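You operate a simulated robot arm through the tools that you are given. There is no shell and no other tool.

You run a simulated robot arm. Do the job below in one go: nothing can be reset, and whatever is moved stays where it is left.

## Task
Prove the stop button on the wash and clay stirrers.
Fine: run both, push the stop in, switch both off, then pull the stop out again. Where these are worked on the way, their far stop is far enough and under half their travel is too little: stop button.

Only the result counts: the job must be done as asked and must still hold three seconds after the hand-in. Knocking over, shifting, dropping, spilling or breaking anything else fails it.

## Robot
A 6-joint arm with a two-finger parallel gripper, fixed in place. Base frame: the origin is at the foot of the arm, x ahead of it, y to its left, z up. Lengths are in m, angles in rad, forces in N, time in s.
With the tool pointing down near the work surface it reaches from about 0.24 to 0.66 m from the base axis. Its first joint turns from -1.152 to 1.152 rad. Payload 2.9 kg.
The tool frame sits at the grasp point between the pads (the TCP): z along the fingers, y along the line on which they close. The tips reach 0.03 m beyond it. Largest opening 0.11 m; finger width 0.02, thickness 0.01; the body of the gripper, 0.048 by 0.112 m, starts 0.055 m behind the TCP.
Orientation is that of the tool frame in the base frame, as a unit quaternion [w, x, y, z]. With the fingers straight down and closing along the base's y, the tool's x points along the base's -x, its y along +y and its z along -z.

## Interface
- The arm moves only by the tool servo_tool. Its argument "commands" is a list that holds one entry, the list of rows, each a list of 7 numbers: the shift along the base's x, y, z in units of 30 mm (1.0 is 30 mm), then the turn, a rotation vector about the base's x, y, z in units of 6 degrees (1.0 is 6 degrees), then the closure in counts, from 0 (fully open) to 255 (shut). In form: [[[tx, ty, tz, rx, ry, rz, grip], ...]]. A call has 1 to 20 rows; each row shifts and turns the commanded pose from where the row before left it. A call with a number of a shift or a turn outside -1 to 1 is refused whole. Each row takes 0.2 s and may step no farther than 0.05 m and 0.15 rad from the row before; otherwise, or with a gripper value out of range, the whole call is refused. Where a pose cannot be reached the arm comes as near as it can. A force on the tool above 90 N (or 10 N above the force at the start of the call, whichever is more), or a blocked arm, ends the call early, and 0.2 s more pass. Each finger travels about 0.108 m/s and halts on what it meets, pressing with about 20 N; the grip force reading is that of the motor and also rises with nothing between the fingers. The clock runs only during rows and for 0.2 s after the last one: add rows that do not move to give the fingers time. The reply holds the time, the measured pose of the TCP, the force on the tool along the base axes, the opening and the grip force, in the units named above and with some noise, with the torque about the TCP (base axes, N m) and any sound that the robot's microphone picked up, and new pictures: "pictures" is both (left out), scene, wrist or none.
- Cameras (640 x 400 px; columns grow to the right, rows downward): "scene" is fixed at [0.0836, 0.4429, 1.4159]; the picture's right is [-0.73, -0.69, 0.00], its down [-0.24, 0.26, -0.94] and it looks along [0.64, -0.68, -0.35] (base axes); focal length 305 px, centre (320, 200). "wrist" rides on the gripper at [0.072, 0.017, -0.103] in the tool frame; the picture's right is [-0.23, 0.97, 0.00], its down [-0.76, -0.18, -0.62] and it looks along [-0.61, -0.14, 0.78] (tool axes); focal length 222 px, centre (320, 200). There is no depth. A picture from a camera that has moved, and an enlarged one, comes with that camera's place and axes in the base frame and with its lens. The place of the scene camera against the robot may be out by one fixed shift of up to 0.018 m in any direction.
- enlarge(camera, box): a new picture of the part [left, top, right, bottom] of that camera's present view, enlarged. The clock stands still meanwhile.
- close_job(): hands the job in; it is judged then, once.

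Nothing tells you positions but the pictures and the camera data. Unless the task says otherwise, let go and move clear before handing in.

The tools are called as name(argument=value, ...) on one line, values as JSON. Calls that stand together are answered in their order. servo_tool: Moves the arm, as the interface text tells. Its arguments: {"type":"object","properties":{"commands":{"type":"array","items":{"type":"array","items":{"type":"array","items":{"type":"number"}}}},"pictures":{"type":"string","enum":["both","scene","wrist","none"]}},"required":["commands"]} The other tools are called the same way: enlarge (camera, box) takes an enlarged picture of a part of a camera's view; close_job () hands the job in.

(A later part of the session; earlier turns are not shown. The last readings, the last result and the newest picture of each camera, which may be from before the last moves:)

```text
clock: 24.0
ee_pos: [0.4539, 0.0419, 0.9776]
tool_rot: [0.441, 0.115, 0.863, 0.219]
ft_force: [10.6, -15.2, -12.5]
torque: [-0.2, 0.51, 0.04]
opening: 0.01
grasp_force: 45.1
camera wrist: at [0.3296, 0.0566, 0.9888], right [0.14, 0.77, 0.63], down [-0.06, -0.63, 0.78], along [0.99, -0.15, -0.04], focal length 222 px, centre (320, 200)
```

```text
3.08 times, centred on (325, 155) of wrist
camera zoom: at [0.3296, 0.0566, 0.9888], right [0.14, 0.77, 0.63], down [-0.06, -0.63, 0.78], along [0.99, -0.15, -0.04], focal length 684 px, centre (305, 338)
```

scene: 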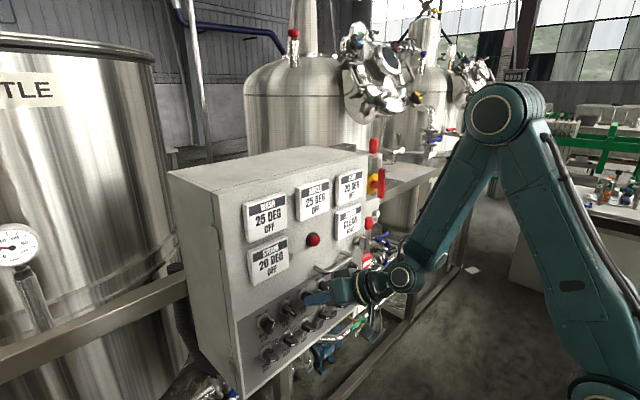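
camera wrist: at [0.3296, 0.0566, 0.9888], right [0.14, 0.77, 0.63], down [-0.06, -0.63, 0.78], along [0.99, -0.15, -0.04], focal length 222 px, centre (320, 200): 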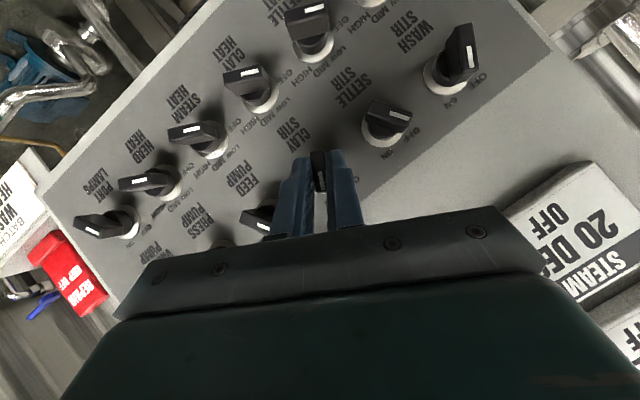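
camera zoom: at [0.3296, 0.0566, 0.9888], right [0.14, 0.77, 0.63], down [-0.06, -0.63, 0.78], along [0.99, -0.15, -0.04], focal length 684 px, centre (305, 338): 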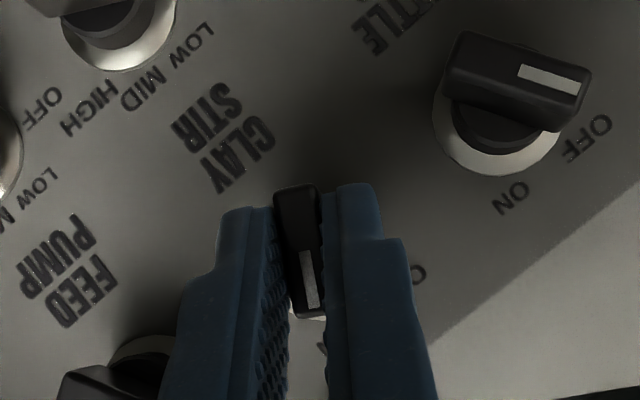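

CLAY STIR has turned with the grip. Releasing and backing away to check it.

servo_tool(commands=[[[0, 0, 0, 0, 0, 0, 200], [0, 0, 0, 0, 0, 0, 170], [0, 0, 0, 0, 0, 0, 170], [-0.4, -0.14, 0.26, 0, 0, 0, 165], [-0.5, -0.17, 0.32, 0, 0, 0, 165], [-0.5, -0.17, 0.32, 0, 0, 0, 165], [0, 0, 0, 0, 0, 0, 165]]])

enlarge(camera="wrist", box=[230, 70, 420, 200])

enlarge(camera="scene", box=[240, 240, 370, 370])

enlarge(camera="scene", box=[230, 170, 390, 270])

```text
clock: 25.6
ee_pos: [0.4154, 0.0294, 1.0044]
tool_rot: [0.441, 0.114, 0.863, 0.221]
ft_force: [-0.1, -0.3, 0.1]
torque: [0.01, -0.01, 0.02]
opening: 0.0387
grasp_force: 0.1
camera wrist: at [0.2893, 0.0437, 1.0154], right [0.13, 0.77, 0.63], down [-0.06, -0.63, 0.78], along [0.99, -0.14, -0.04], focal length 222 px, centre (320, 200)
```

scene: 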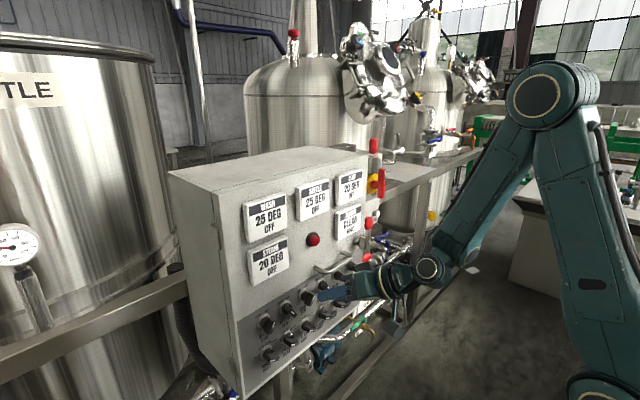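
wrist: 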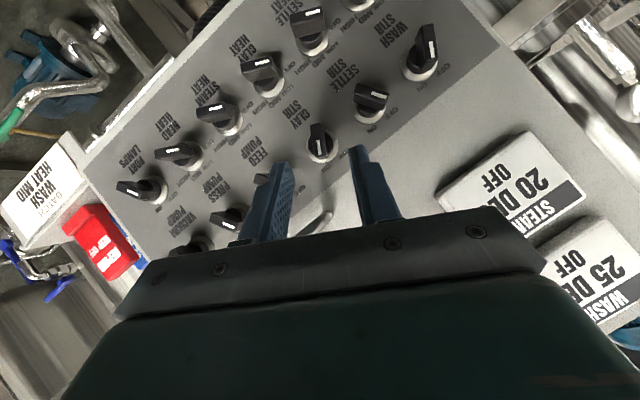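

```text
3.08 times, centred on (325, 135) of wrist
camera zoom: at [0.2893, 0.0437, 1.0154], right [0.13, 0.77, 0.63], down [-0.06, -0.63, 0.78], along [0.99, -0.14, -0.04], focal length 684 px, centre (305, 400)
```

zoom: 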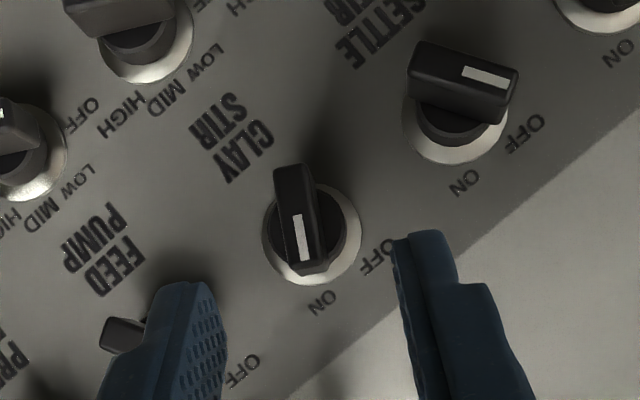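

```text
3.08 times, centred on (305, 305) of scene
camera zoom: at [0.0836, 0.4429, 1.4159], right [-0.73, -0.69, 0.0], down [-0.24, 0.26, -0.94], along [0.64, -0.68, -0.35], focal length 940 px, centre (366, -123)
```

zoom: 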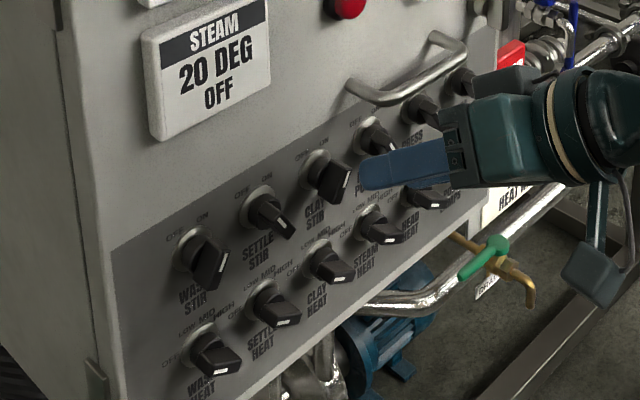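

```text
4.00 times, centred on (310, 220) of scene
camera zoom: at [0.0836, 0.4429, 1.4159], right [-0.73, -0.69, 0.0], down [-0.24, 0.26, -0.94], along [0.64, -0.68, -0.35], focal length 1221 px, centre (360, 120)
```

zoom: 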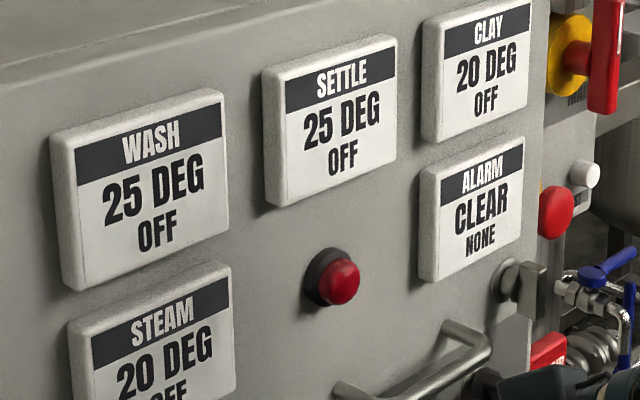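

Both stirrer knobs now point to ON and the other controls look unchanged. Next I'll back off, rise over the handle and move right to inspect the STOP button on the side plate.

servo_tool(commands=[[[-0.4, -0.1, 0.6, -0.97, 0, 0, 165], [-0.4, -0.3, 0.6, -0.97, 0, 0, 165], [-0.2, -0.6, 0.6, -0.97, 0, 0, 165], [0, -0.7, 0.6, -0.97, 0, 0, 165], [0, -0.7, 0.6, -0.97, 0, 0, 165], [0, -0.8, 0, 0, 0, 0, 165], [0, -0.8, 0, 0, 0, 0, 165], [0, -0.8, 0, 0, 0, 0, 165], [0, -0.8, 0, 0, 0, 0, 165], [0, -0.8, 0, 0, 0, 0, 165], [0, 0, 0, 0, 0, 0, 165]]])

enlarge(camera="wrist", box=[200, 60, 460, 220])

```text
clock: 28.0
ee_pos: [0.3945, -0.1648, 1.0981]
tool_rot: [0.456, -0.001, 0.89, -0.003]
ft_force: [-0.1, 0.2, 0.1]
torque: [-0.01, 0.02, -0.05]
opening: 0.0387
grasp_force: 0.1
out of reach, approached as far as the arm can: row 1, 2
camera wrist: at [0.269, -0.1488, 1.1013], right [0.13, 0.97, 0.18], down [-0.06, -0.17, 0.98], along [0.99, -0.14, 0.04], focal length 222 px, centre (320, 200)
```

scene: 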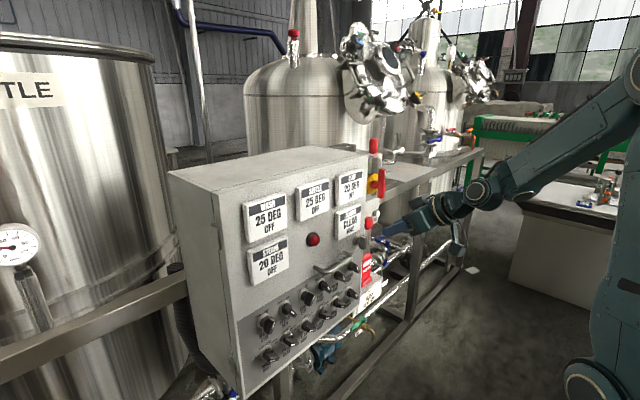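
wrist: 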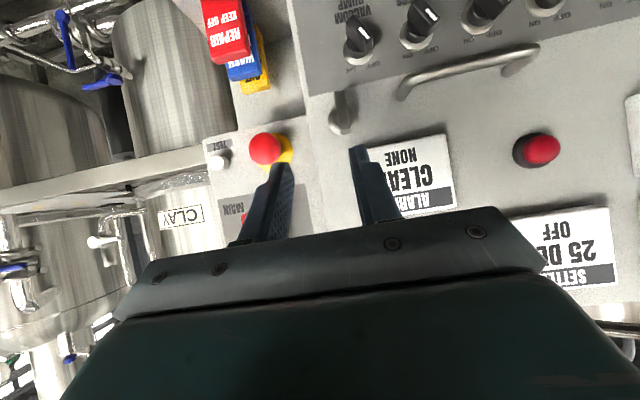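

```text
2.46 times, centred on (330, 140) of wrist
camera zoom: at [0.269, -0.1488, 1.1013], right [0.13, 0.97, 0.18], down [-0.06, -0.17, 0.98], along [0.99, -0.14, 0.04], focal length 547 px, centre (295, 348)
```

zoom: 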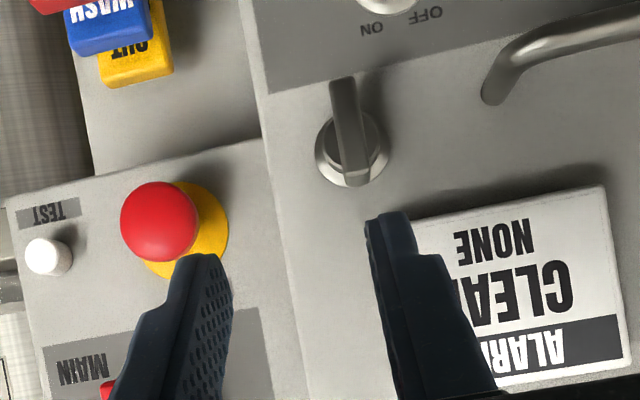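

The STOP head measures about 38 mm across, with its axis at y −0.241, z 1.038, its front near x 0.52 and its collar near x 0.558. TEST is clear to the right at y −0.32. I'll shift right, close the fingers and bring the tool level in front of the head.

servo_tool(commands=[[[0, -0.85, 0, 0, 0, 0, 200], [0, -0.85, 0, 0, 0, 0, 255], [0, -0.85, 0, 0, 0, 0, 255], [0.3, 0, -0.33, 0, -1, 0, 255], [0.3, 0, -0.33, 0, -1, 0, 255], [0.3, 0, -0.33, 0, -1, 0, 255], [0.3, 0, -0.33, 0, -1, 0, 255], [0.3, 0, -0.33, 0, -1, 0, 255], [0.3, 0, -0.33, 0, -0.95, 0, 255], [0, 0, 0, 0, 0, 0, 255]]])

enlarge(camera="wrist", box=[200, 60, 460, 220])

enlarge(camera="scene", box=[330, 170, 430, 270])

```text
clock: 30.2
ee_pos: [0.4525, -0.2417, 1.0444]
tool_rot: [0.703, -0.001, 0.711, -0.003]
ft_force: [0.0, 1.2, 0.3]
torque: [-0.02, -0.01, 0.03]
opening: 0.0
grasp_force: 20.1
out of reach, approached as far as the arm can: row 9
camera wrist: at [0.3501, -0.2252, 0.9737], right [0.01, 0.97, 0.22], down [-0.62, -0.17, 0.77], along [0.79, -0.14, 0.6], focal length 222 px, centre (320, 200)
```

scene: 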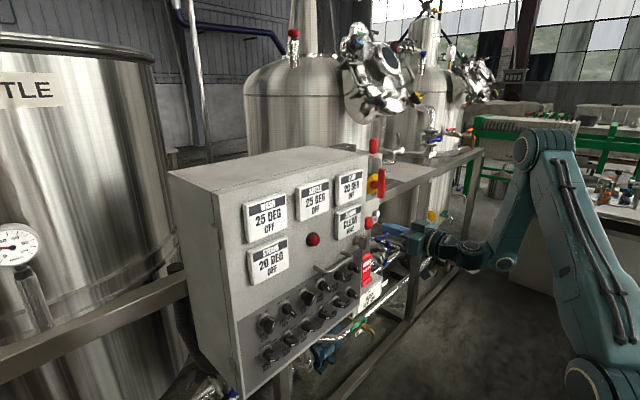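
wrist: 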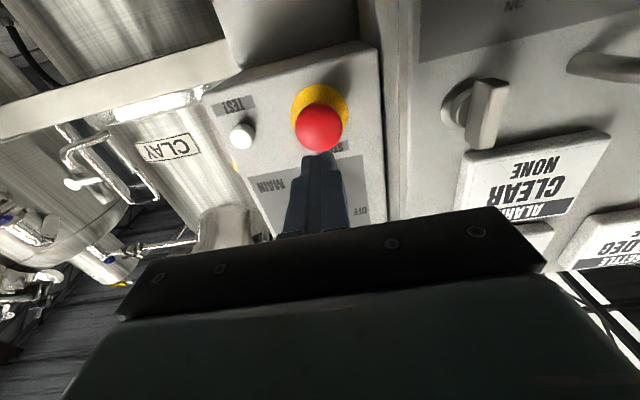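

```text
2.46 times, centred on (330, 140) of wrist
camera zoom: at [0.3501, -0.2252, 0.9737], right [0.01, 0.97, 0.22], down [-0.62, -0.17, 0.77], along [0.79, -0.14, 0.6], focal length 547 px, centre (295, 348)
```

zoom: 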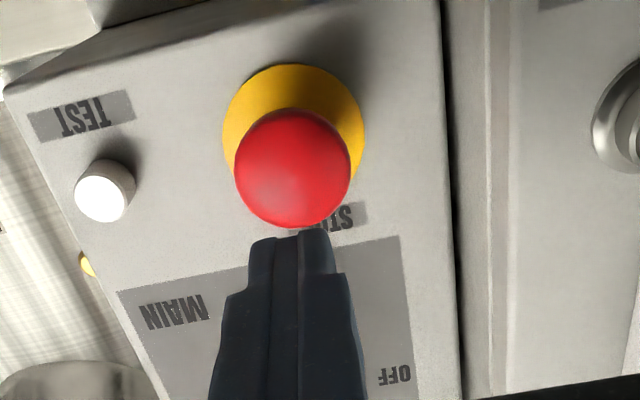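

```text
4.00 times, centred on (380, 220) of scene
camera zoom: at [0.0836, 0.4429, 1.4159], right [-0.73, -0.69, 0.0], down [-0.24, 0.26, -0.94], along [0.64, -0.68, -0.35], focal length 1221 px, centre (80, 120)
```

zoom: 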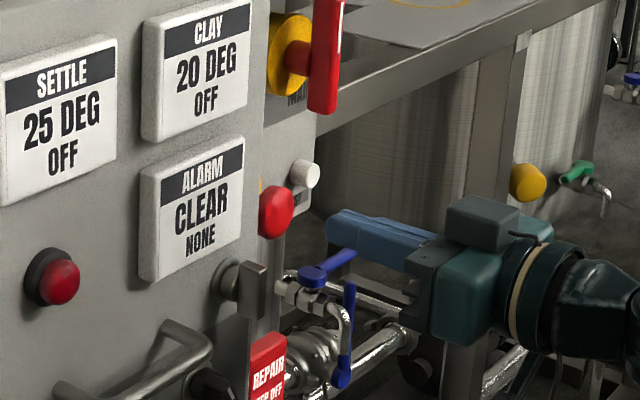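

The head re-measures at y −0.241, z ≈ 1.037. I'll drop 7 mm to centre on it and advance the closed tips to just in front of it.

servo_tool(commands=[[[0.2, 0, -0.12, 0, 0, 0, 255], [0.2, 0, -0.12, 0, 0, 0, 255], [0.2, 0, 0, 0, 0, 0, 255], [0.2, 0, 0, 0, 0, 0, 255], [0, 0, 0, 0, 0, 0, 255]]])

enlarge(camera="wrist", box=[230, 70, 430, 210])

enlarge(camera="scene", box=[330, 170, 430, 270])

```text
clock: 31.4
ee_pos: [0.4769, -0.2428, 1.0352]
tool_rot: [0.706, 0.001, 0.708, -0.004]
ft_force: [-0.3, 0.0, 0.1]
torque: [-0.03, 0.01, -0.02]
opening: 0.0
grasp_force: 19.5
camera wrist: at [0.3733, -0.2254, 0.9652], right [0.01, 0.97, 0.22], down [-0.62, -0.17, 0.76], along [0.78, -0.14, 0.61], focal length 222 px, centre (320, 200)
```

scene: 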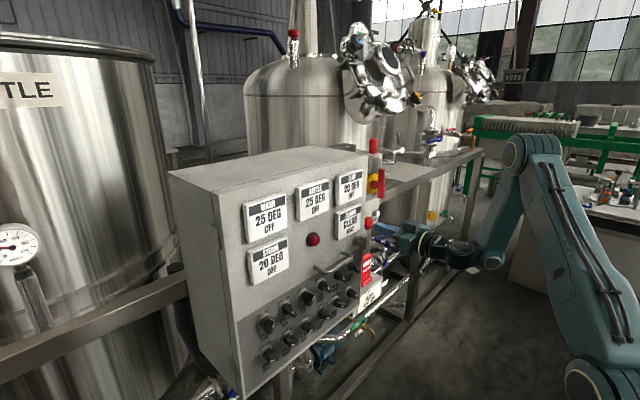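
wrist: 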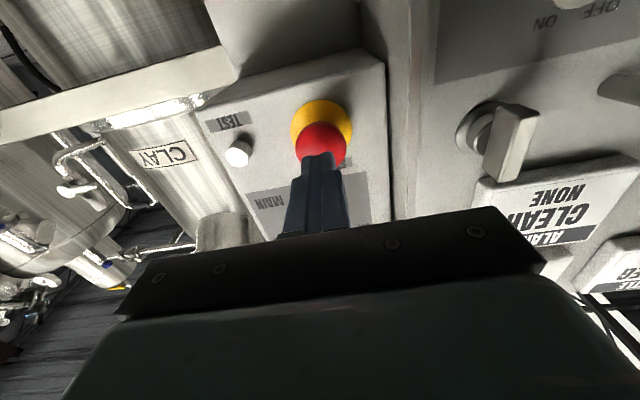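

```text
2.86 times, centred on (330, 140) of wrist
camera zoom: at [0.3733, -0.2254, 0.9652], right [0.01, 0.97, 0.22], down [-0.62, -0.17, 0.76], along [0.78, -0.14, 0.61], focal length 635 px, centre (291, 371)
```

zoom: 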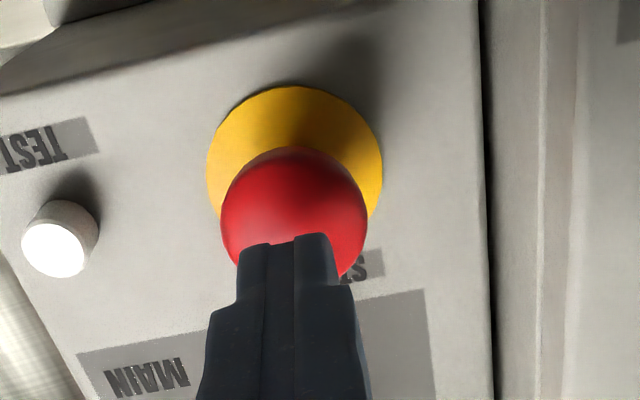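

```text
4.00 times, centred on (380, 220) of scene
camera zoom: at [0.0836, 0.4429, 1.4159], right [-0.73, -0.69, 0.0], down [-0.24, 0.26, -0.94], along [0.64, -0.68, -0.35], focal length 1221 px, centre (80, 120)
```

zoom: 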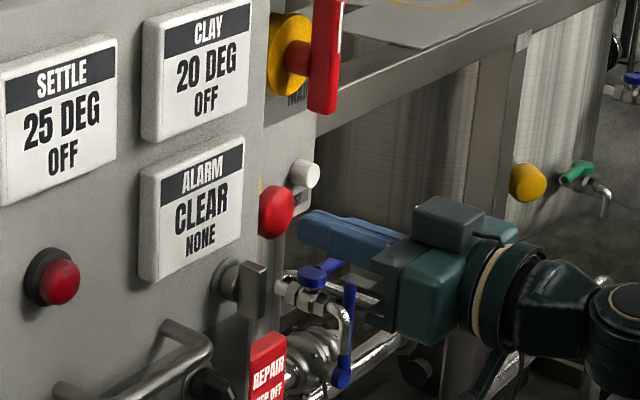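

The tips are lined up with the head. Now I'll advance in small steps, watching the force.

servo_tool(commands=[[[0.1, 0.02, 0.03, 0, 0, 0, 255], [0.1, 0.02, 0.02, 0, 0, 0, 255], [0.1, 0, 0, 0, 0, 0, 255], [0, 0, 0, 0, 0, 0, 255]]], pictures="none")

enlarge(camera="wrist", box=[230, 70, 430, 210])

```text
clock: 32.4
ee_pos: [0.485, -0.2419, 1.0379]
tool_rot: [0.706, 0.0, 0.708, -0.004]
ft_force: [0.1, -0.6, -0.4]
torque: [0.0, 0.0, -0.02]
opening: 0.0004
grasp_force: 20.0
```

```text
2.86 times, centred on (330, 140) of wrist
camera zoom: at [0.3823, -0.2254, 0.966], right [0.01, 0.97, 0.22], down [-0.62, -0.17, 0.76], along [0.78, -0.14, 0.61], focal length 635 px, centre (291, 371)
```

zoom: 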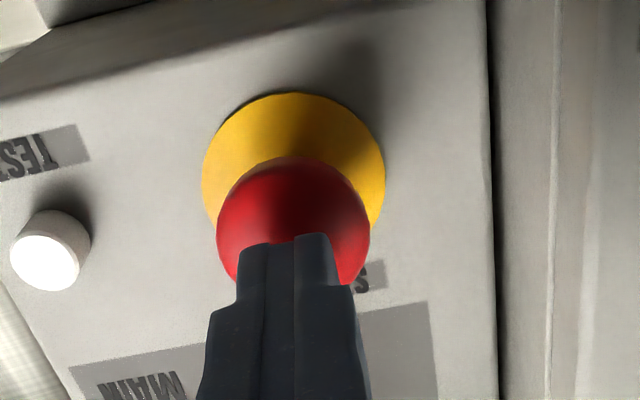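

No contact yet at tip x ≈ 0.515. Continuing in small steps.

servo_tool(commands=[[[0.08, 0, 0, 0, 0, 0, 255], [0.08, 0, 0, 0, 0, 0, 255], [0, 0, 0, 0, 0, 0, 255]]], pictures="none")

```text
clock: 33.2
ee_pos: [0.4887, -0.2424, 1.0365]
tool_rot: [0.706, 0.001, 0.708, -0.004]
ft_force: [0.0, -0.6, 0.8]
torque: [0.0, 0.0, 0.01]
opening: 0.0
grasp_force: 19.7
```

servo_tool(commands=[[[0.08, 0, 0, 0, 0, 0, 255], [0.08, 0, 0, 0, 0, 0, 255], [0, 0, 0, 0, 0, 0, 255]]], pictures="none")

enlarge(camera="scene", box=[330, 170, 430, 270])

```text
clock: 34.0
ee_pos: [0.4939, -0.2425, 1.0372]
tool_rot: [0.706, 0.001, 0.708, -0.004]
ft_force: [-1.1, 0.3, 0.6]
torque: [0.01, 0.0, 0.01]
opening: 0.0
grasp_force: 19.9
```

```text
4.00 times, centred on (380, 220) of scene
camera zoom: at [0.0836, 0.4429, 1.4159], right [-0.73, -0.69, 0.0], down [-0.24, 0.26, -0.94], along [0.64, -0.68, -0.35], focal length 1221 px, centre (80, 120)
```

zoom: 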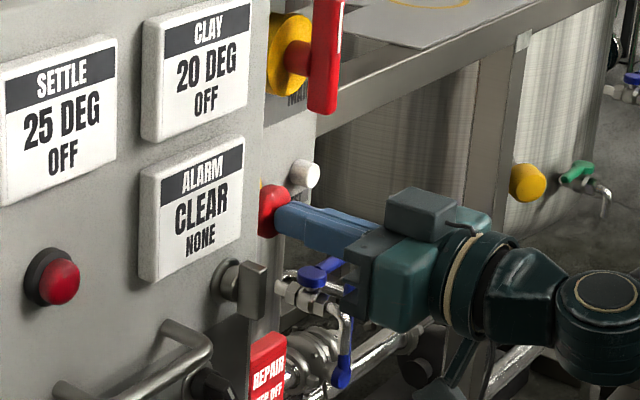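

The tips look to be just touching the head. Continuing to push in.

servo_tool(commands=[[[0.08, 0, 0, 0, 0, 0, 255], [0.08, 0, 0, 0, 0, 0, 255], [0, 0, 0, 0, 0, 0, 255]]], pictures="none")

```text
clock: 34.8
ee_pos: [0.4995, -0.2408, 1.0381]
tool_rot: [0.706, 0.0, 0.708, -0.004]
ft_force: [0.9, 0.8, -0.7]
torque: [-0.02, -0.01, 0.0]
opening: 0.0001
grasp_force: 20.8
```

servo_tool(commands=[[[0.06, 0, 0, 0, 0, 0, 255], [0, 0, 0, 0, 0, 0, 255]]], pictures="none")

enlarge(camera="wrist", box=[230, 70, 430, 210])

enlarge(camera="scene", box=[340, 190, 420, 250])

```text
clock: 35.4
ee_pos: [0.5001, -0.2423, 1.0388]
tool_rot: [0.707, 0.001, 0.708, -0.002]
ft_force: [-14.6, 4.7, 1.4]
torque: [0.03, -0.12, 0.16]
opening: 0.0
grasp_force: 20.1
```

```text
2.86 times, centred on (330, 140) of wrist
camera zoom: at [0.3974, -0.225, 0.9672], right [0.0, 0.97, 0.22], down [-0.62, -0.17, 0.76], along [0.78, -0.14, 0.61], focal length 635 px, centre (291, 371)
```

zoom: 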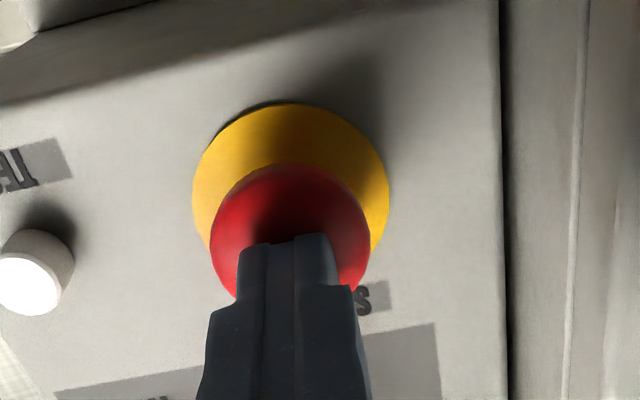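

```text
6.67 times, centred on (380, 220) of scene
camera zoom: at [0.0832, 0.443, 1.4159], right [-0.73, -0.69, 0.0], down [-0.24, 0.26, -0.94], along [0.64, -0.68, -0.35], focal length 2036 px, centre (-80, 67)
```

zoom: 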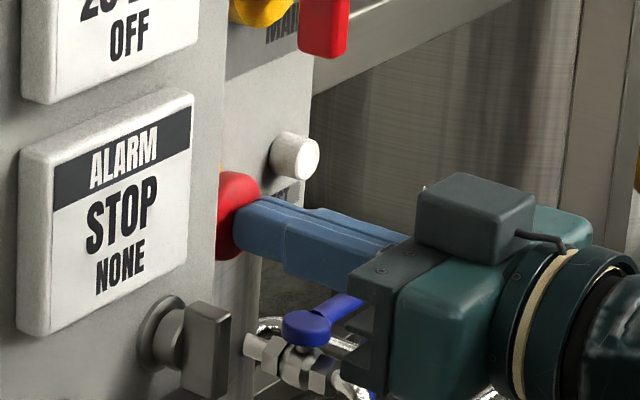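

The ALARM display now reads STOP and the force is building (about 15 N). I'll press a little further to make sure it reaches its far stop.

servo_tool(commands=[[[0.06, 0, 0, 0, 0, 0, 255], [0, 0, 0, 0, 0, 0, 255]]], pictures="none")

enlarge(camera="wrist", box=[230, 70, 430, 210])

```text
clock: 36.0
ee_pos: [0.501, -0.2428, 1.0391]
tool_rot: [0.706, 0.0, 0.708, -0.003]
ft_force: [-33.6, 8.8, 3.4]
torque: [0.11, -0.18, 0.23]
opening: 0.0
grasp_force: 20.0
```

```text
2.86 times, centred on (330, 140) of wrist
camera zoom: at [0.3988, -0.2249, 0.9672], right [0.01, 0.97, 0.22], down [-0.62, -0.17, 0.76], along [0.78, -0.14, 0.61], focal length 635 px, centre (291, 371)
```

zoom: 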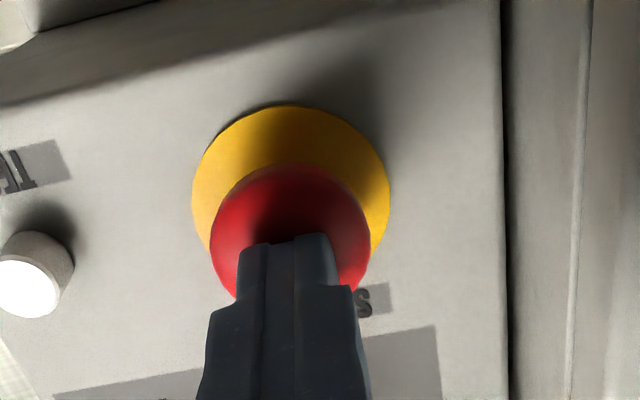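

The force climbs stiffly with hardly any movement, so the button is at its far stop. I'll back straight off and check it stays latched.

servo_tool(commands=[[[-0.2, 0, 0, 0, 0, 0, 255], [-0.4, 0, 0, 0, 0, 0, 255], [-0.4, 0, 0, 0, 0, 0, 255], [-0.4, 0, 0, 0, 0, 0, 255], [0, 0, 0, 0, 0, 0, 255]]])

enlarge(camera="wrist", box=[230, 70, 430, 210])

enlarge(camera="scene", box=[300, 150, 430, 270])

```text
clock: 37.2
ee_pos: [0.4608, -0.2416, 1.0391]
tool_rot: [0.705, -0.001, 0.71, -0.003]
ft_force: [-0.1, 0.8, 0.2]
torque: [0.0, -0.02, 0.02]
opening: 0.0
grasp_force: 20.0
camera wrist: at [0.358, -0.2243, 0.9683], right [0.01, 0.97, 0.22], down [-0.62, -0.17, 0.77], along [0.79, -0.14, 0.6], focal length 222 px, centre (320, 200)
```

scene: 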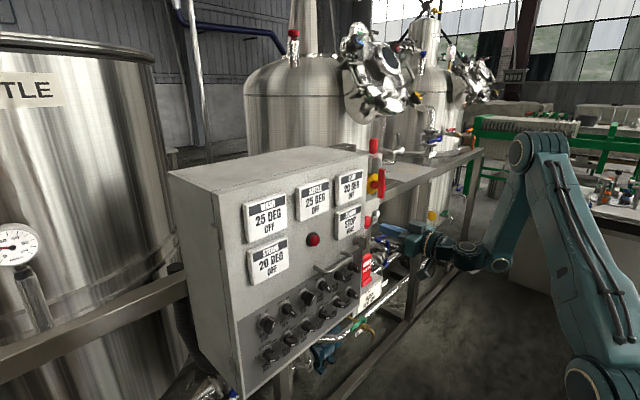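
wrist: 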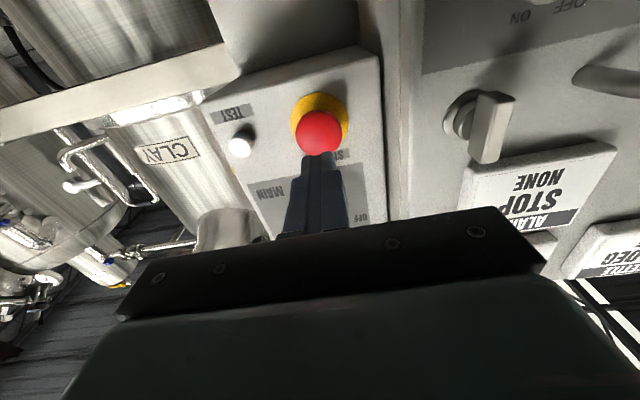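

```text
2.86 times, centred on (330, 140) of wrist
camera zoom: at [0.358, -0.2243, 0.9683], right [0.01, 0.97, 0.22], down [-0.62, -0.17, 0.77], along [0.79, -0.14, 0.6], focal length 635 px, centre (291, 371)
```

zoom: 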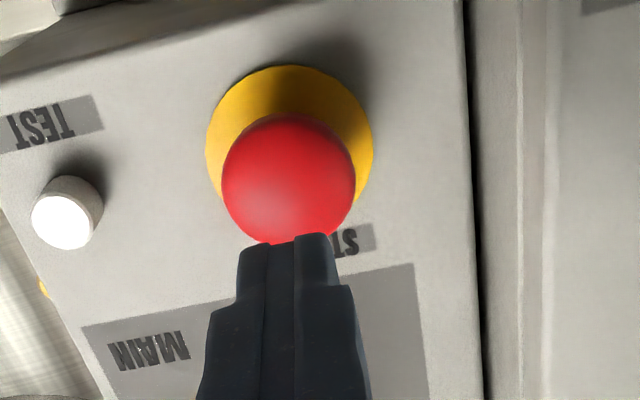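

```text
3.33 times, centred on (365, 210) of scene
camera zoom: at [0.0836, 0.4429, 1.4159], right [-0.73, -0.69, 0.0], down [-0.24, 0.26, -0.94], along [0.64, -0.68, -0.35], focal length 1018 px, centre (170, 167)
```

zoom: 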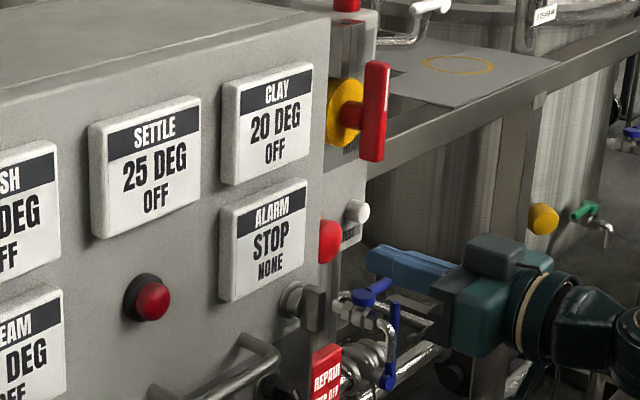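

STOP is latched in: the ALARM shows STOP and the head sits about 10 mm deeper. Now I'll go back for the knobs, starting with CLAY STIR, retracing a path clear of the latch and handle.

servo_tool(commands=[[[-0.3, 0, 0.33, 0, 0.98, 0, 255], [-0.3, 0, 0.33, 0, 0.98, 0, 255], [-0.3, 0, 0.33, 0, 0.98, 0, 255], [-0.3, 0, 0.33, 0, 0.98, 0, 255], [-0.3, 0, 0.33, 0, 0.98, 0, 255], [-0.3, 0, 0.33, 0, 0.98, 0, 255], [0, 0.9, 0, 0, 0, 0, 255], [0, 0.9, 0, 0, 0, 0, 230], [0, 0.9, 0, 0, 0, 0, 200], [0, 0.9, 0, 0, 0, 0, 165], [0, 0.9, 0, 0, 0, 0, 165], [0, 0.9, 0, 0, 0, 0, 165], [0, 0.9, 0, 0, 0, 0, 165], [0, 0.9, 0, 0.5, 0, 0, 165], [0, 0.9, 0, 0.9, 0, 0, 165], [0, 0.9, 0, 0.9, 0, 0, 165], [0, 0.2, 0, 0.9, 0, 0, 165], [0, 0, 0, 0.8, 0, 0, 165], [0, 0, 0, 0.77, 0, 0, 165], [0, 0, 0, 0, 0, 0, 165]]])

```text
clock: 41.4
ee_pos: [0.4059, 0.0347, 1.0971]
tool_rot: [0.445, 0.113, 0.862, 0.217]
ft_force: [-0.4, 0.7, -0.3]
torque: [-0.03, 0.01, -0.03]
opening: 0.0387
grasp_force: 0.1
camera wrist: at [0.2814, 0.0484, 1.107], right [0.13, 0.77, 0.62], down [-0.07, -0.62, 0.78], along [0.99, -0.15, -0.03], focal length 222 px, centre (320, 200)
```

scene: 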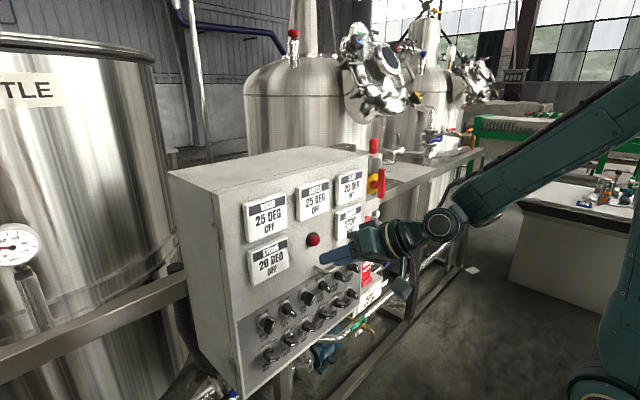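
wrist: 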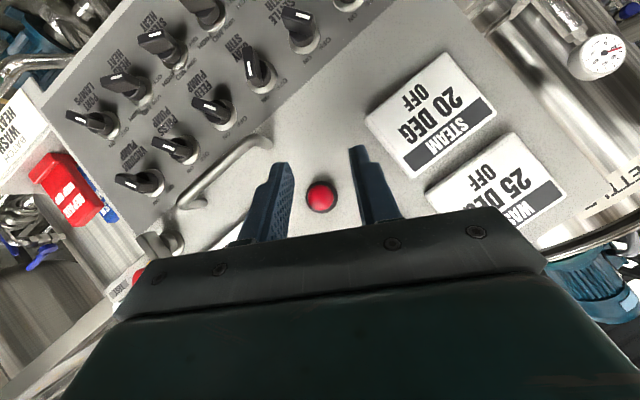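

servo_tool(commands=[[[0.03, 0.42, -0.3, 0, 0, 0, 165], [0.03, 0.42, -0.3, 0, 0, 0, 165], [0.05, 0, -0.6125, 0, 0, 0, 165], [0.05, 0, -0.6125, 0, 0, 0, 165], [0.05, 0, -0.6125, 0, 0, 0, 165], [0.05, 0, -0.6125, 0, 0, 0, 165], [0, -0.5, 0, 0, 0, 0, 165], [0, -0.5, 0, 0, 0, 0, 165], [0, 0, 0, 0, 0, 0, 165]]], pictures="wrist")

enlarge(camera="wrist", box=[230, 70, 420, 200])

```text
clock: 43.4
ee_pos: [0.4152, 0.0294, 1.0045]
tool_rot: [0.444, 0.112, 0.862, 0.217]
ft_force: [-0.8, 0.5, 0.1]
torque: [0.02, 0.01, 0.0]
opening: 0.0389
grasp_force: 0.0
camera wrist: at [0.2904, 0.0446, 1.0146], right [0.13, 0.77, 0.62], down [-0.07, -0.62, 0.78], along [0.99, -0.14, -0.03], focal length 222 px, centre (320, 200)
```

wrist: 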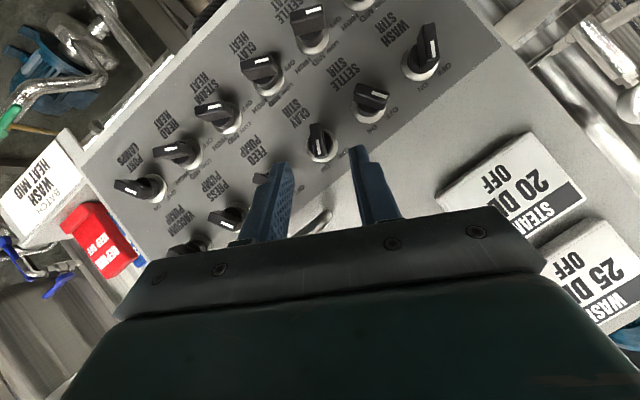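

```text
3.08 times, centred on (325, 135) of wrist
camera zoom: at [0.2904, 0.0446, 1.0146], right [0.13, 0.77, 0.62], down [-0.07, -0.62, 0.78], along [0.99, -0.14, -0.03], focal length 684 px, centre (305, 400)
```

zoom: 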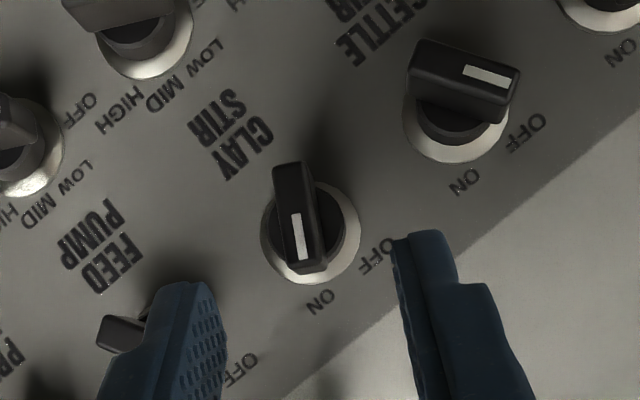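

Same pre-grasp as before, with the blade centred. I'll slide in and grip CLAY STIR.

servo_tool(commands=[[[0.327, 0.1, -0.215, 0, 0, 0, 165], [0.327, 0.1, -0.215, 0, 0, 0, 165], [0.327, 0.1, -0.215, 0, 0, 0, 165], [0.327, 0.1, -0.215, 0, 0, 0, 165], [0, 0, 0, 0, 0, 0, 170], [0, 0, 0, 0, 0, 0, 230], [0, 0, 0, 0, 0, 0, 255], [0, 0, 0, 0, 0, 0, 255]]], pictures="wrist")

enlarge(camera="wrist", box=[230, 90, 420, 220])

```text
clock: 45.2
ee_pos: [0.4513, 0.042, 0.9772]
tool_rot: [0.446, 0.113, 0.862, 0.215]
ft_force: [2.7, -3.2, -5.9]
torque: [-0.08, -0.45, -0.29]
opening: 0.0097
grasp_force: 45.4
camera wrist: at [0.3277, 0.0567, 0.988], right [0.13, 0.77, 0.62], down [-0.07, -0.62, 0.78], along [0.99, -0.15, -0.03], focal length 222 px, centre (320, 200)
```

wrist: 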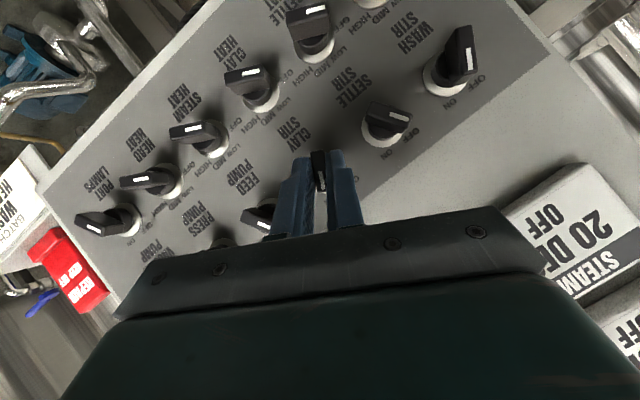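

```text
3.08 times, centred on (325, 155) of wrist
camera zoom: at [0.3277, 0.0567, 0.988], right [0.13, 0.77, 0.62], down [-0.07, -0.62, 0.78], along [0.99, -0.15, -0.03], focal length 684 px, centre (305, 338)
```

zoom: 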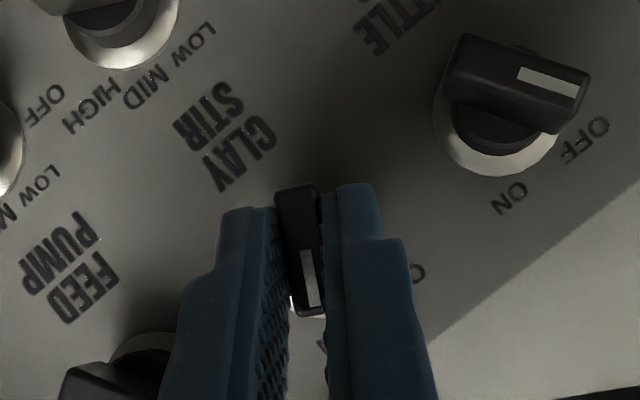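

The blade is gripped. Turning it back counter-clockwise to OFF.

servo_tool(commands=[[[0, 0.028, 0.01, -0.95, 0, 0, 255], [0, 0.028, 0.01, -0.95, 0, 0, 255], [0, 0.028, 0.01, -0.95, 0, 0, 255], [0, 0.028, 0, -0.95, 0, 0, 255], [0, 0.028, 0, -0.95, 0, 0, 255], [0, 0.028, 0, -0.95, 0, 0, 255], [0, 0.028, 0, -0.95, 0, 0, 255], [0, 0.028, -0.01, -0.95, 0, 0, 255], [0, 0.028, -0.01, -0.95, 0, 0, 255], [0, 0.028, -0.01, -0.95, 0, 0, 255], [0, 0, 0, 0, 0, 0, 255]]], pictures="wrist")

enlarge(camera="wrist", box=[230, 90, 420, 220])

```text
clock: 47.6
ee_pos: [0.4523, 0.054, 0.9783]
tool_rot: [0.445, -0.115, 0.861, -0.217]
ft_force: [-24.7, 29.2, 8.0]
torque: [0.27, -0.09, 0.52]
opening: 0.0096
grasp_force: 45.4
camera wrist: at [0.3277, 0.0675, 0.9723], right [0.13, 0.94, -0.3], down [-0.07, 0.31, 0.95], along [0.99, -0.1, 0.1], focal length 222 px, centre (320, 200)
```

wrist: 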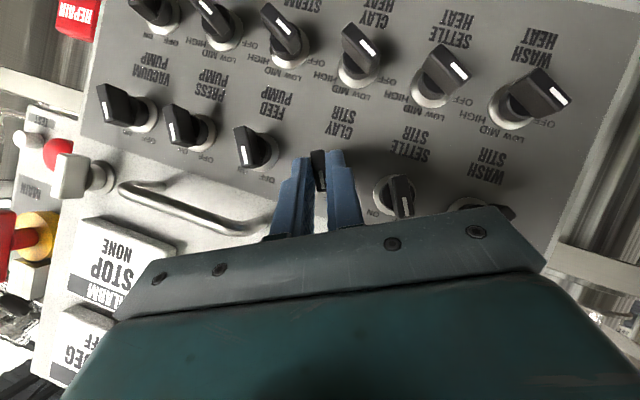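

```text
3.08 times, centred on (325, 155) of wrist
camera zoom: at [0.3277, 0.0675, 0.9723], right [0.13, 0.94, -0.3], down [-0.07, 0.31, 0.95], along [0.99, -0.1, 0.1], focal length 684 px, centre (305, 338)
```

zoom: 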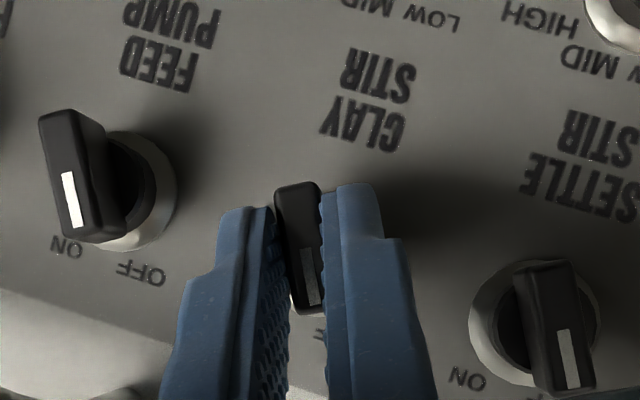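

CLAY STIR is back at OFF in the grip. Releasing and retreating to check it.

servo_tool(commands=[[[0, 0, 0, 0, 0, 0, 200], [0, 0, 0, 0, 0, 0, 165], [0, 0, 0, 0, 0, 0, 165], [-0.4, 0.14, 0.26, 0, 0, 0, 160], [-0.5, 0.17, 0.32, 0, 0, 0, 160], [-0.5, 0.17, 0.32, 0, 0, 0, 160], [0, 0, 0, 0, 0, 0, 160]]])

enlarge(camera="wrist", box=[230, 90, 420, 220])

enlarge(camera="scene", box=[240, 240, 370, 370])

```text
clock: 49.2
ee_pos: [0.4129, 0.064, 1.0081]
tool_rot: [0.444, -0.114, 0.861, -0.22]
ft_force: [0.3, -0.4, -0.7]
torque: [0.05, 0.0, -0.03]
opening: 0.0412
grasp_force: 0.1
camera wrist: at [0.2878, 0.0796, 1.0013], right [0.13, 0.94, -0.31], down [-0.07, 0.32, 0.95], along [0.99, -0.11, 0.11], focal length 222 px, centre (320, 200)
```

scene: 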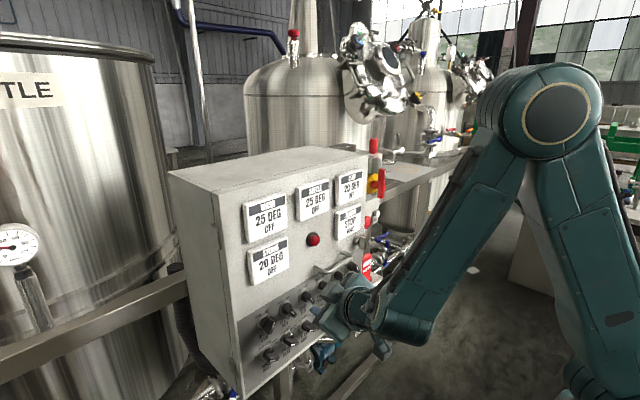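
wrist: 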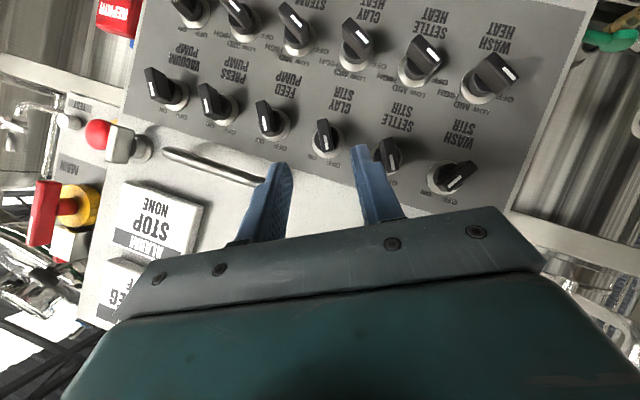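

```text
3.08 times, centred on (325, 155) of wrist
camera zoom: at [0.2878, 0.0796, 1.0013], right [0.13, 0.94, -0.31], down [-0.07, 0.32, 0.95], along [0.99, -0.11, 0.11], focal length 684 px, centre (305, 338)
```

zoom: 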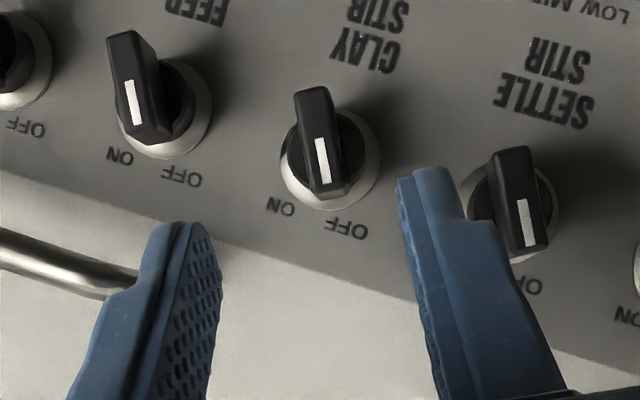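

```text
3.08 times, centred on (305, 305) of scene
camera zoom: at [0.0836, 0.4429, 1.4159], right [-0.73, -0.69, 0.0], down [-0.24, 0.26, -0.94], along [0.64, -0.68, -0.35], focal length 940 px, centre (366, -123)
```

zoom: 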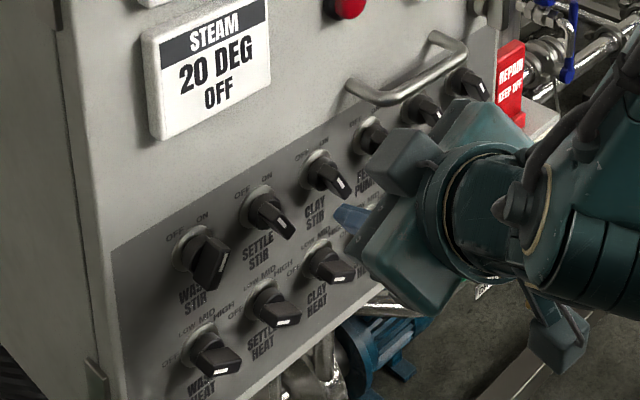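

CLAY STIR points to OFF like its neighbours, and ALARM still shows STOP. Next is WASH STIR: shift left and roll to match its ON angle.

servo_tool(commands=[[[0, 0.255, -0.017, 0.95, 0, 0, 160], [0, 0.255, -0.017, 0.95, 0, 0, 160], [0, 0.255, -0.017, 0.95, 0, 0, 160], [0, 0.255, -0.017, 0.95, 0, 0, 160], [0, 0.255, -0.017, 0.95, 0, 0, 160], [0, 0.255, -0.017, 0.95, 0, 0, 160], [0, 0.255, -0.017, 0.95, 0, 0, 160], [0, 0.255, -0.017, 0.95, 0, 0, 160], [0, 0.255, -0.017, 0.95, 0, 0, 160], [0, 0.255, -0.017, 0.95, 0, 0, 160], [0, 0, 0, 0, 0, 0, 160]]], pictures="wrist")

enlarge(camera="wrist", box=[230, 90, 420, 220])

```text
clock: 51.6
ee_pos: [0.4101, 0.1414, 1.0012]
tool_rot: [0.445, 0.113, 0.862, 0.217]
ft_force: [-0.5, 0.3, 0.4]
torque: [0.01, -0.02, -0.02]
opening: 0.041
grasp_force: 0.1
camera wrist: at [0.2861, 0.1553, 1.0111], right [0.13, 0.77, 0.62], down [-0.07, -0.62, 0.78], along [0.99, -0.15, -0.03], focal length 222 px, centre (320, 200)
```

wrist: 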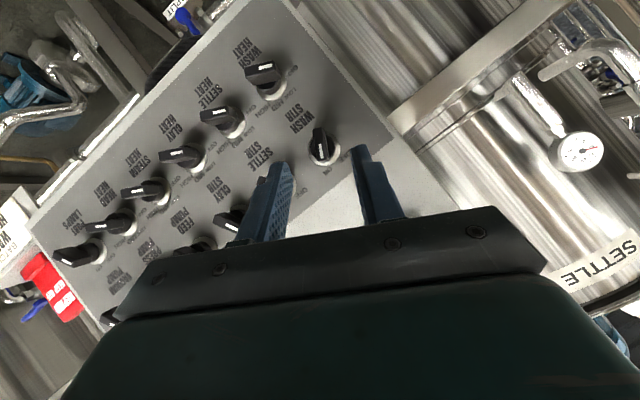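

```text
3.08 times, centred on (325, 155) of wrist
camera zoom: at [0.2861, 0.1553, 1.0111], right [0.13, 0.77, 0.62], down [-0.07, -0.62, 0.78], along [0.99, -0.15, -0.03], focal length 684 px, centre (305, 338)
```

zoom: 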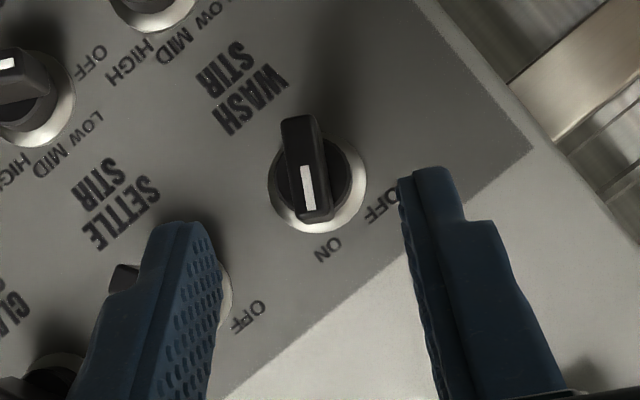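

servo_tool(commands=[[[0.348, 0.097, -0.194, 0, 0, 0, 160], [0.348, 0.097, -0.194, 0, 0, 0, 160], [0.348, 0.097, -0.194, 0, 0, 0, 160], [0.348, 0.097, -0.194, 0, 0, 0, 160], [0, 0, 0, 0, 0, 0, 170], [0, 0, 0, 0, 0, 0, 230], [0, 0, 0, 0, 0, 0, 255], [0, 0, 0, 0, 0, 0, 255]]], pictures="wrist")

enlarge(camera="wrist", box=[230, 90, 420, 220])

```text
clock: 53.4
ee_pos: [0.4536, 0.1525, 0.9788]
tool_rot: [0.444, 0.113, 0.862, 0.215]
ft_force: [4.3, -7.7, -8.3]
torque: [-0.1, -0.4, -0.3]
opening: 0.0099
grasp_force: 44.7
camera wrist: at [0.3276, 0.1668, 0.9882], right [0.14, 0.77, 0.62], down [-0.07, -0.62, 0.78], along [0.99, -0.15, -0.03], focal length 222 px, centre (320, 200)
```

wrist: 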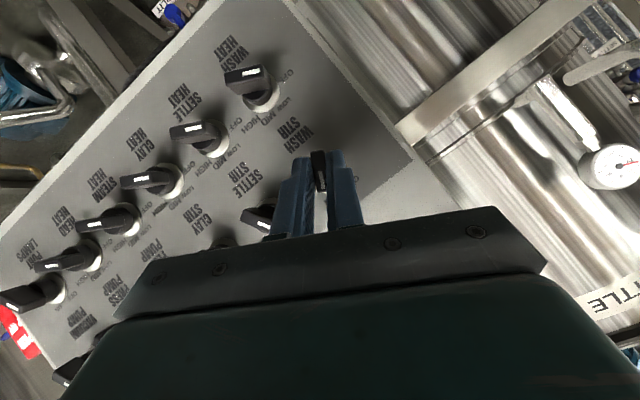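

```text
3.08 times, centred on (325, 155) of wrist
camera zoom: at [0.3276, 0.1668, 0.9882], right [0.14, 0.77, 0.62], down [-0.07, -0.62, 0.78], along [0.99, -0.15, -0.03], focal length 684 px, centre (305, 338)
```

zoom: 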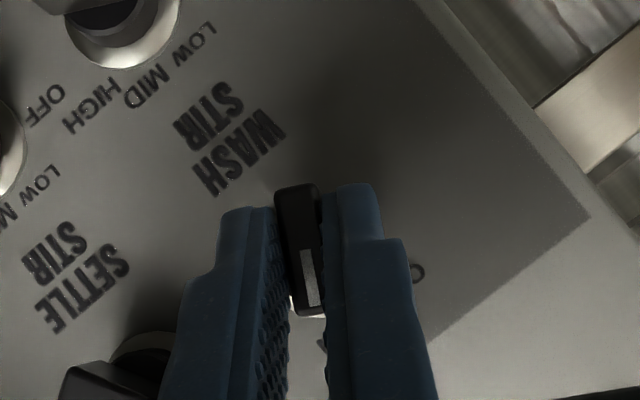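

WASH STIR's blade is gripped. Turning it back to OFF.

servo_tool(commands=[[[0, 0.026, 0.01, -0.95, 0, 0, 255], [0, 0.026, 0.01, -0.95, 0, 0, 255], [0, 0.026, 0.01, -0.95, 0, 0, 255], [0, 0.026, 0, -0.95, 0, 0, 255], [0, 0.026, 0, -0.95, 0, 0, 255], [0, 0.026, 0, -0.95, 0, 0, 255], [0, 0.026, 0, -0.95, 0, 0, 255], [0, 0.026, -0.01, -0.95, 0, 0, 255], [0, 0.026, -0.01, -0.95, 0, 0, 255], [0, 0.026, -0.01, -0.95, 0, 0, 255], [0, 0, 0, 0, 0, 0, 255]]], pictures="wrist")

enlarge(camera="wrist", box=[230, 90, 420, 220])

```text
clock: 55.8
ee_pos: [0.4519, 0.1631, 0.9775]
tool_rot: [0.446, -0.114, 0.86, -0.219]
ft_force: [-4.4, 23.9, 2.3]
torque: [0.26, 0.13, 0.3]
opening: 0.0098
grasp_force: 44.9
camera wrist: at [0.3274, 0.1775, 0.9718], right [0.13, 0.94, -0.3], down [-0.07, 0.31, 0.95], along [0.99, -0.1, 0.11], focal length 222 px, centre (320, 200)
```

wrist: 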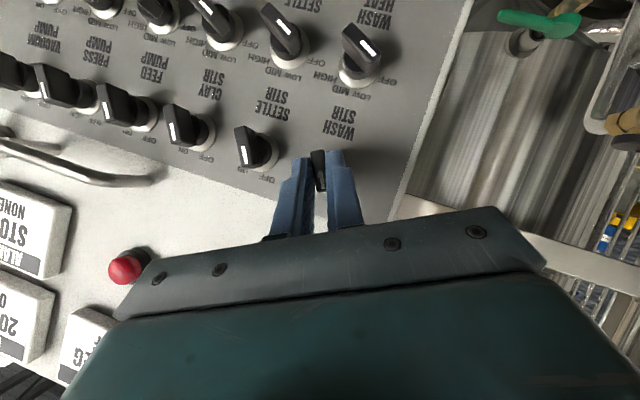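

```text
3.08 times, centred on (325, 155) of wrist
camera zoom: at [0.3274, 0.1775, 0.9718], right [0.13, 0.94, -0.3], down [-0.07, 0.31, 0.95], along [0.99, -0.1, 0.11], focal length 684 px, centre (305, 338)
```

zoom: 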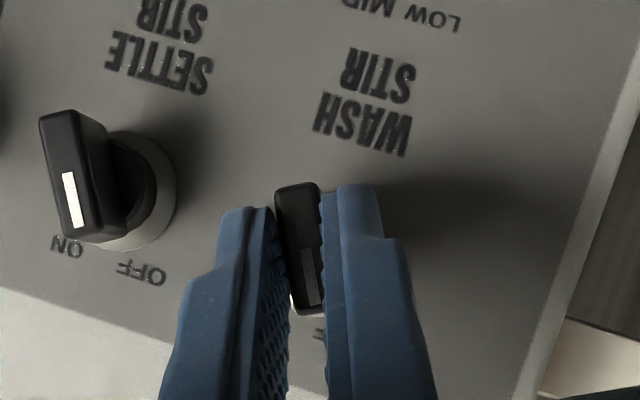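

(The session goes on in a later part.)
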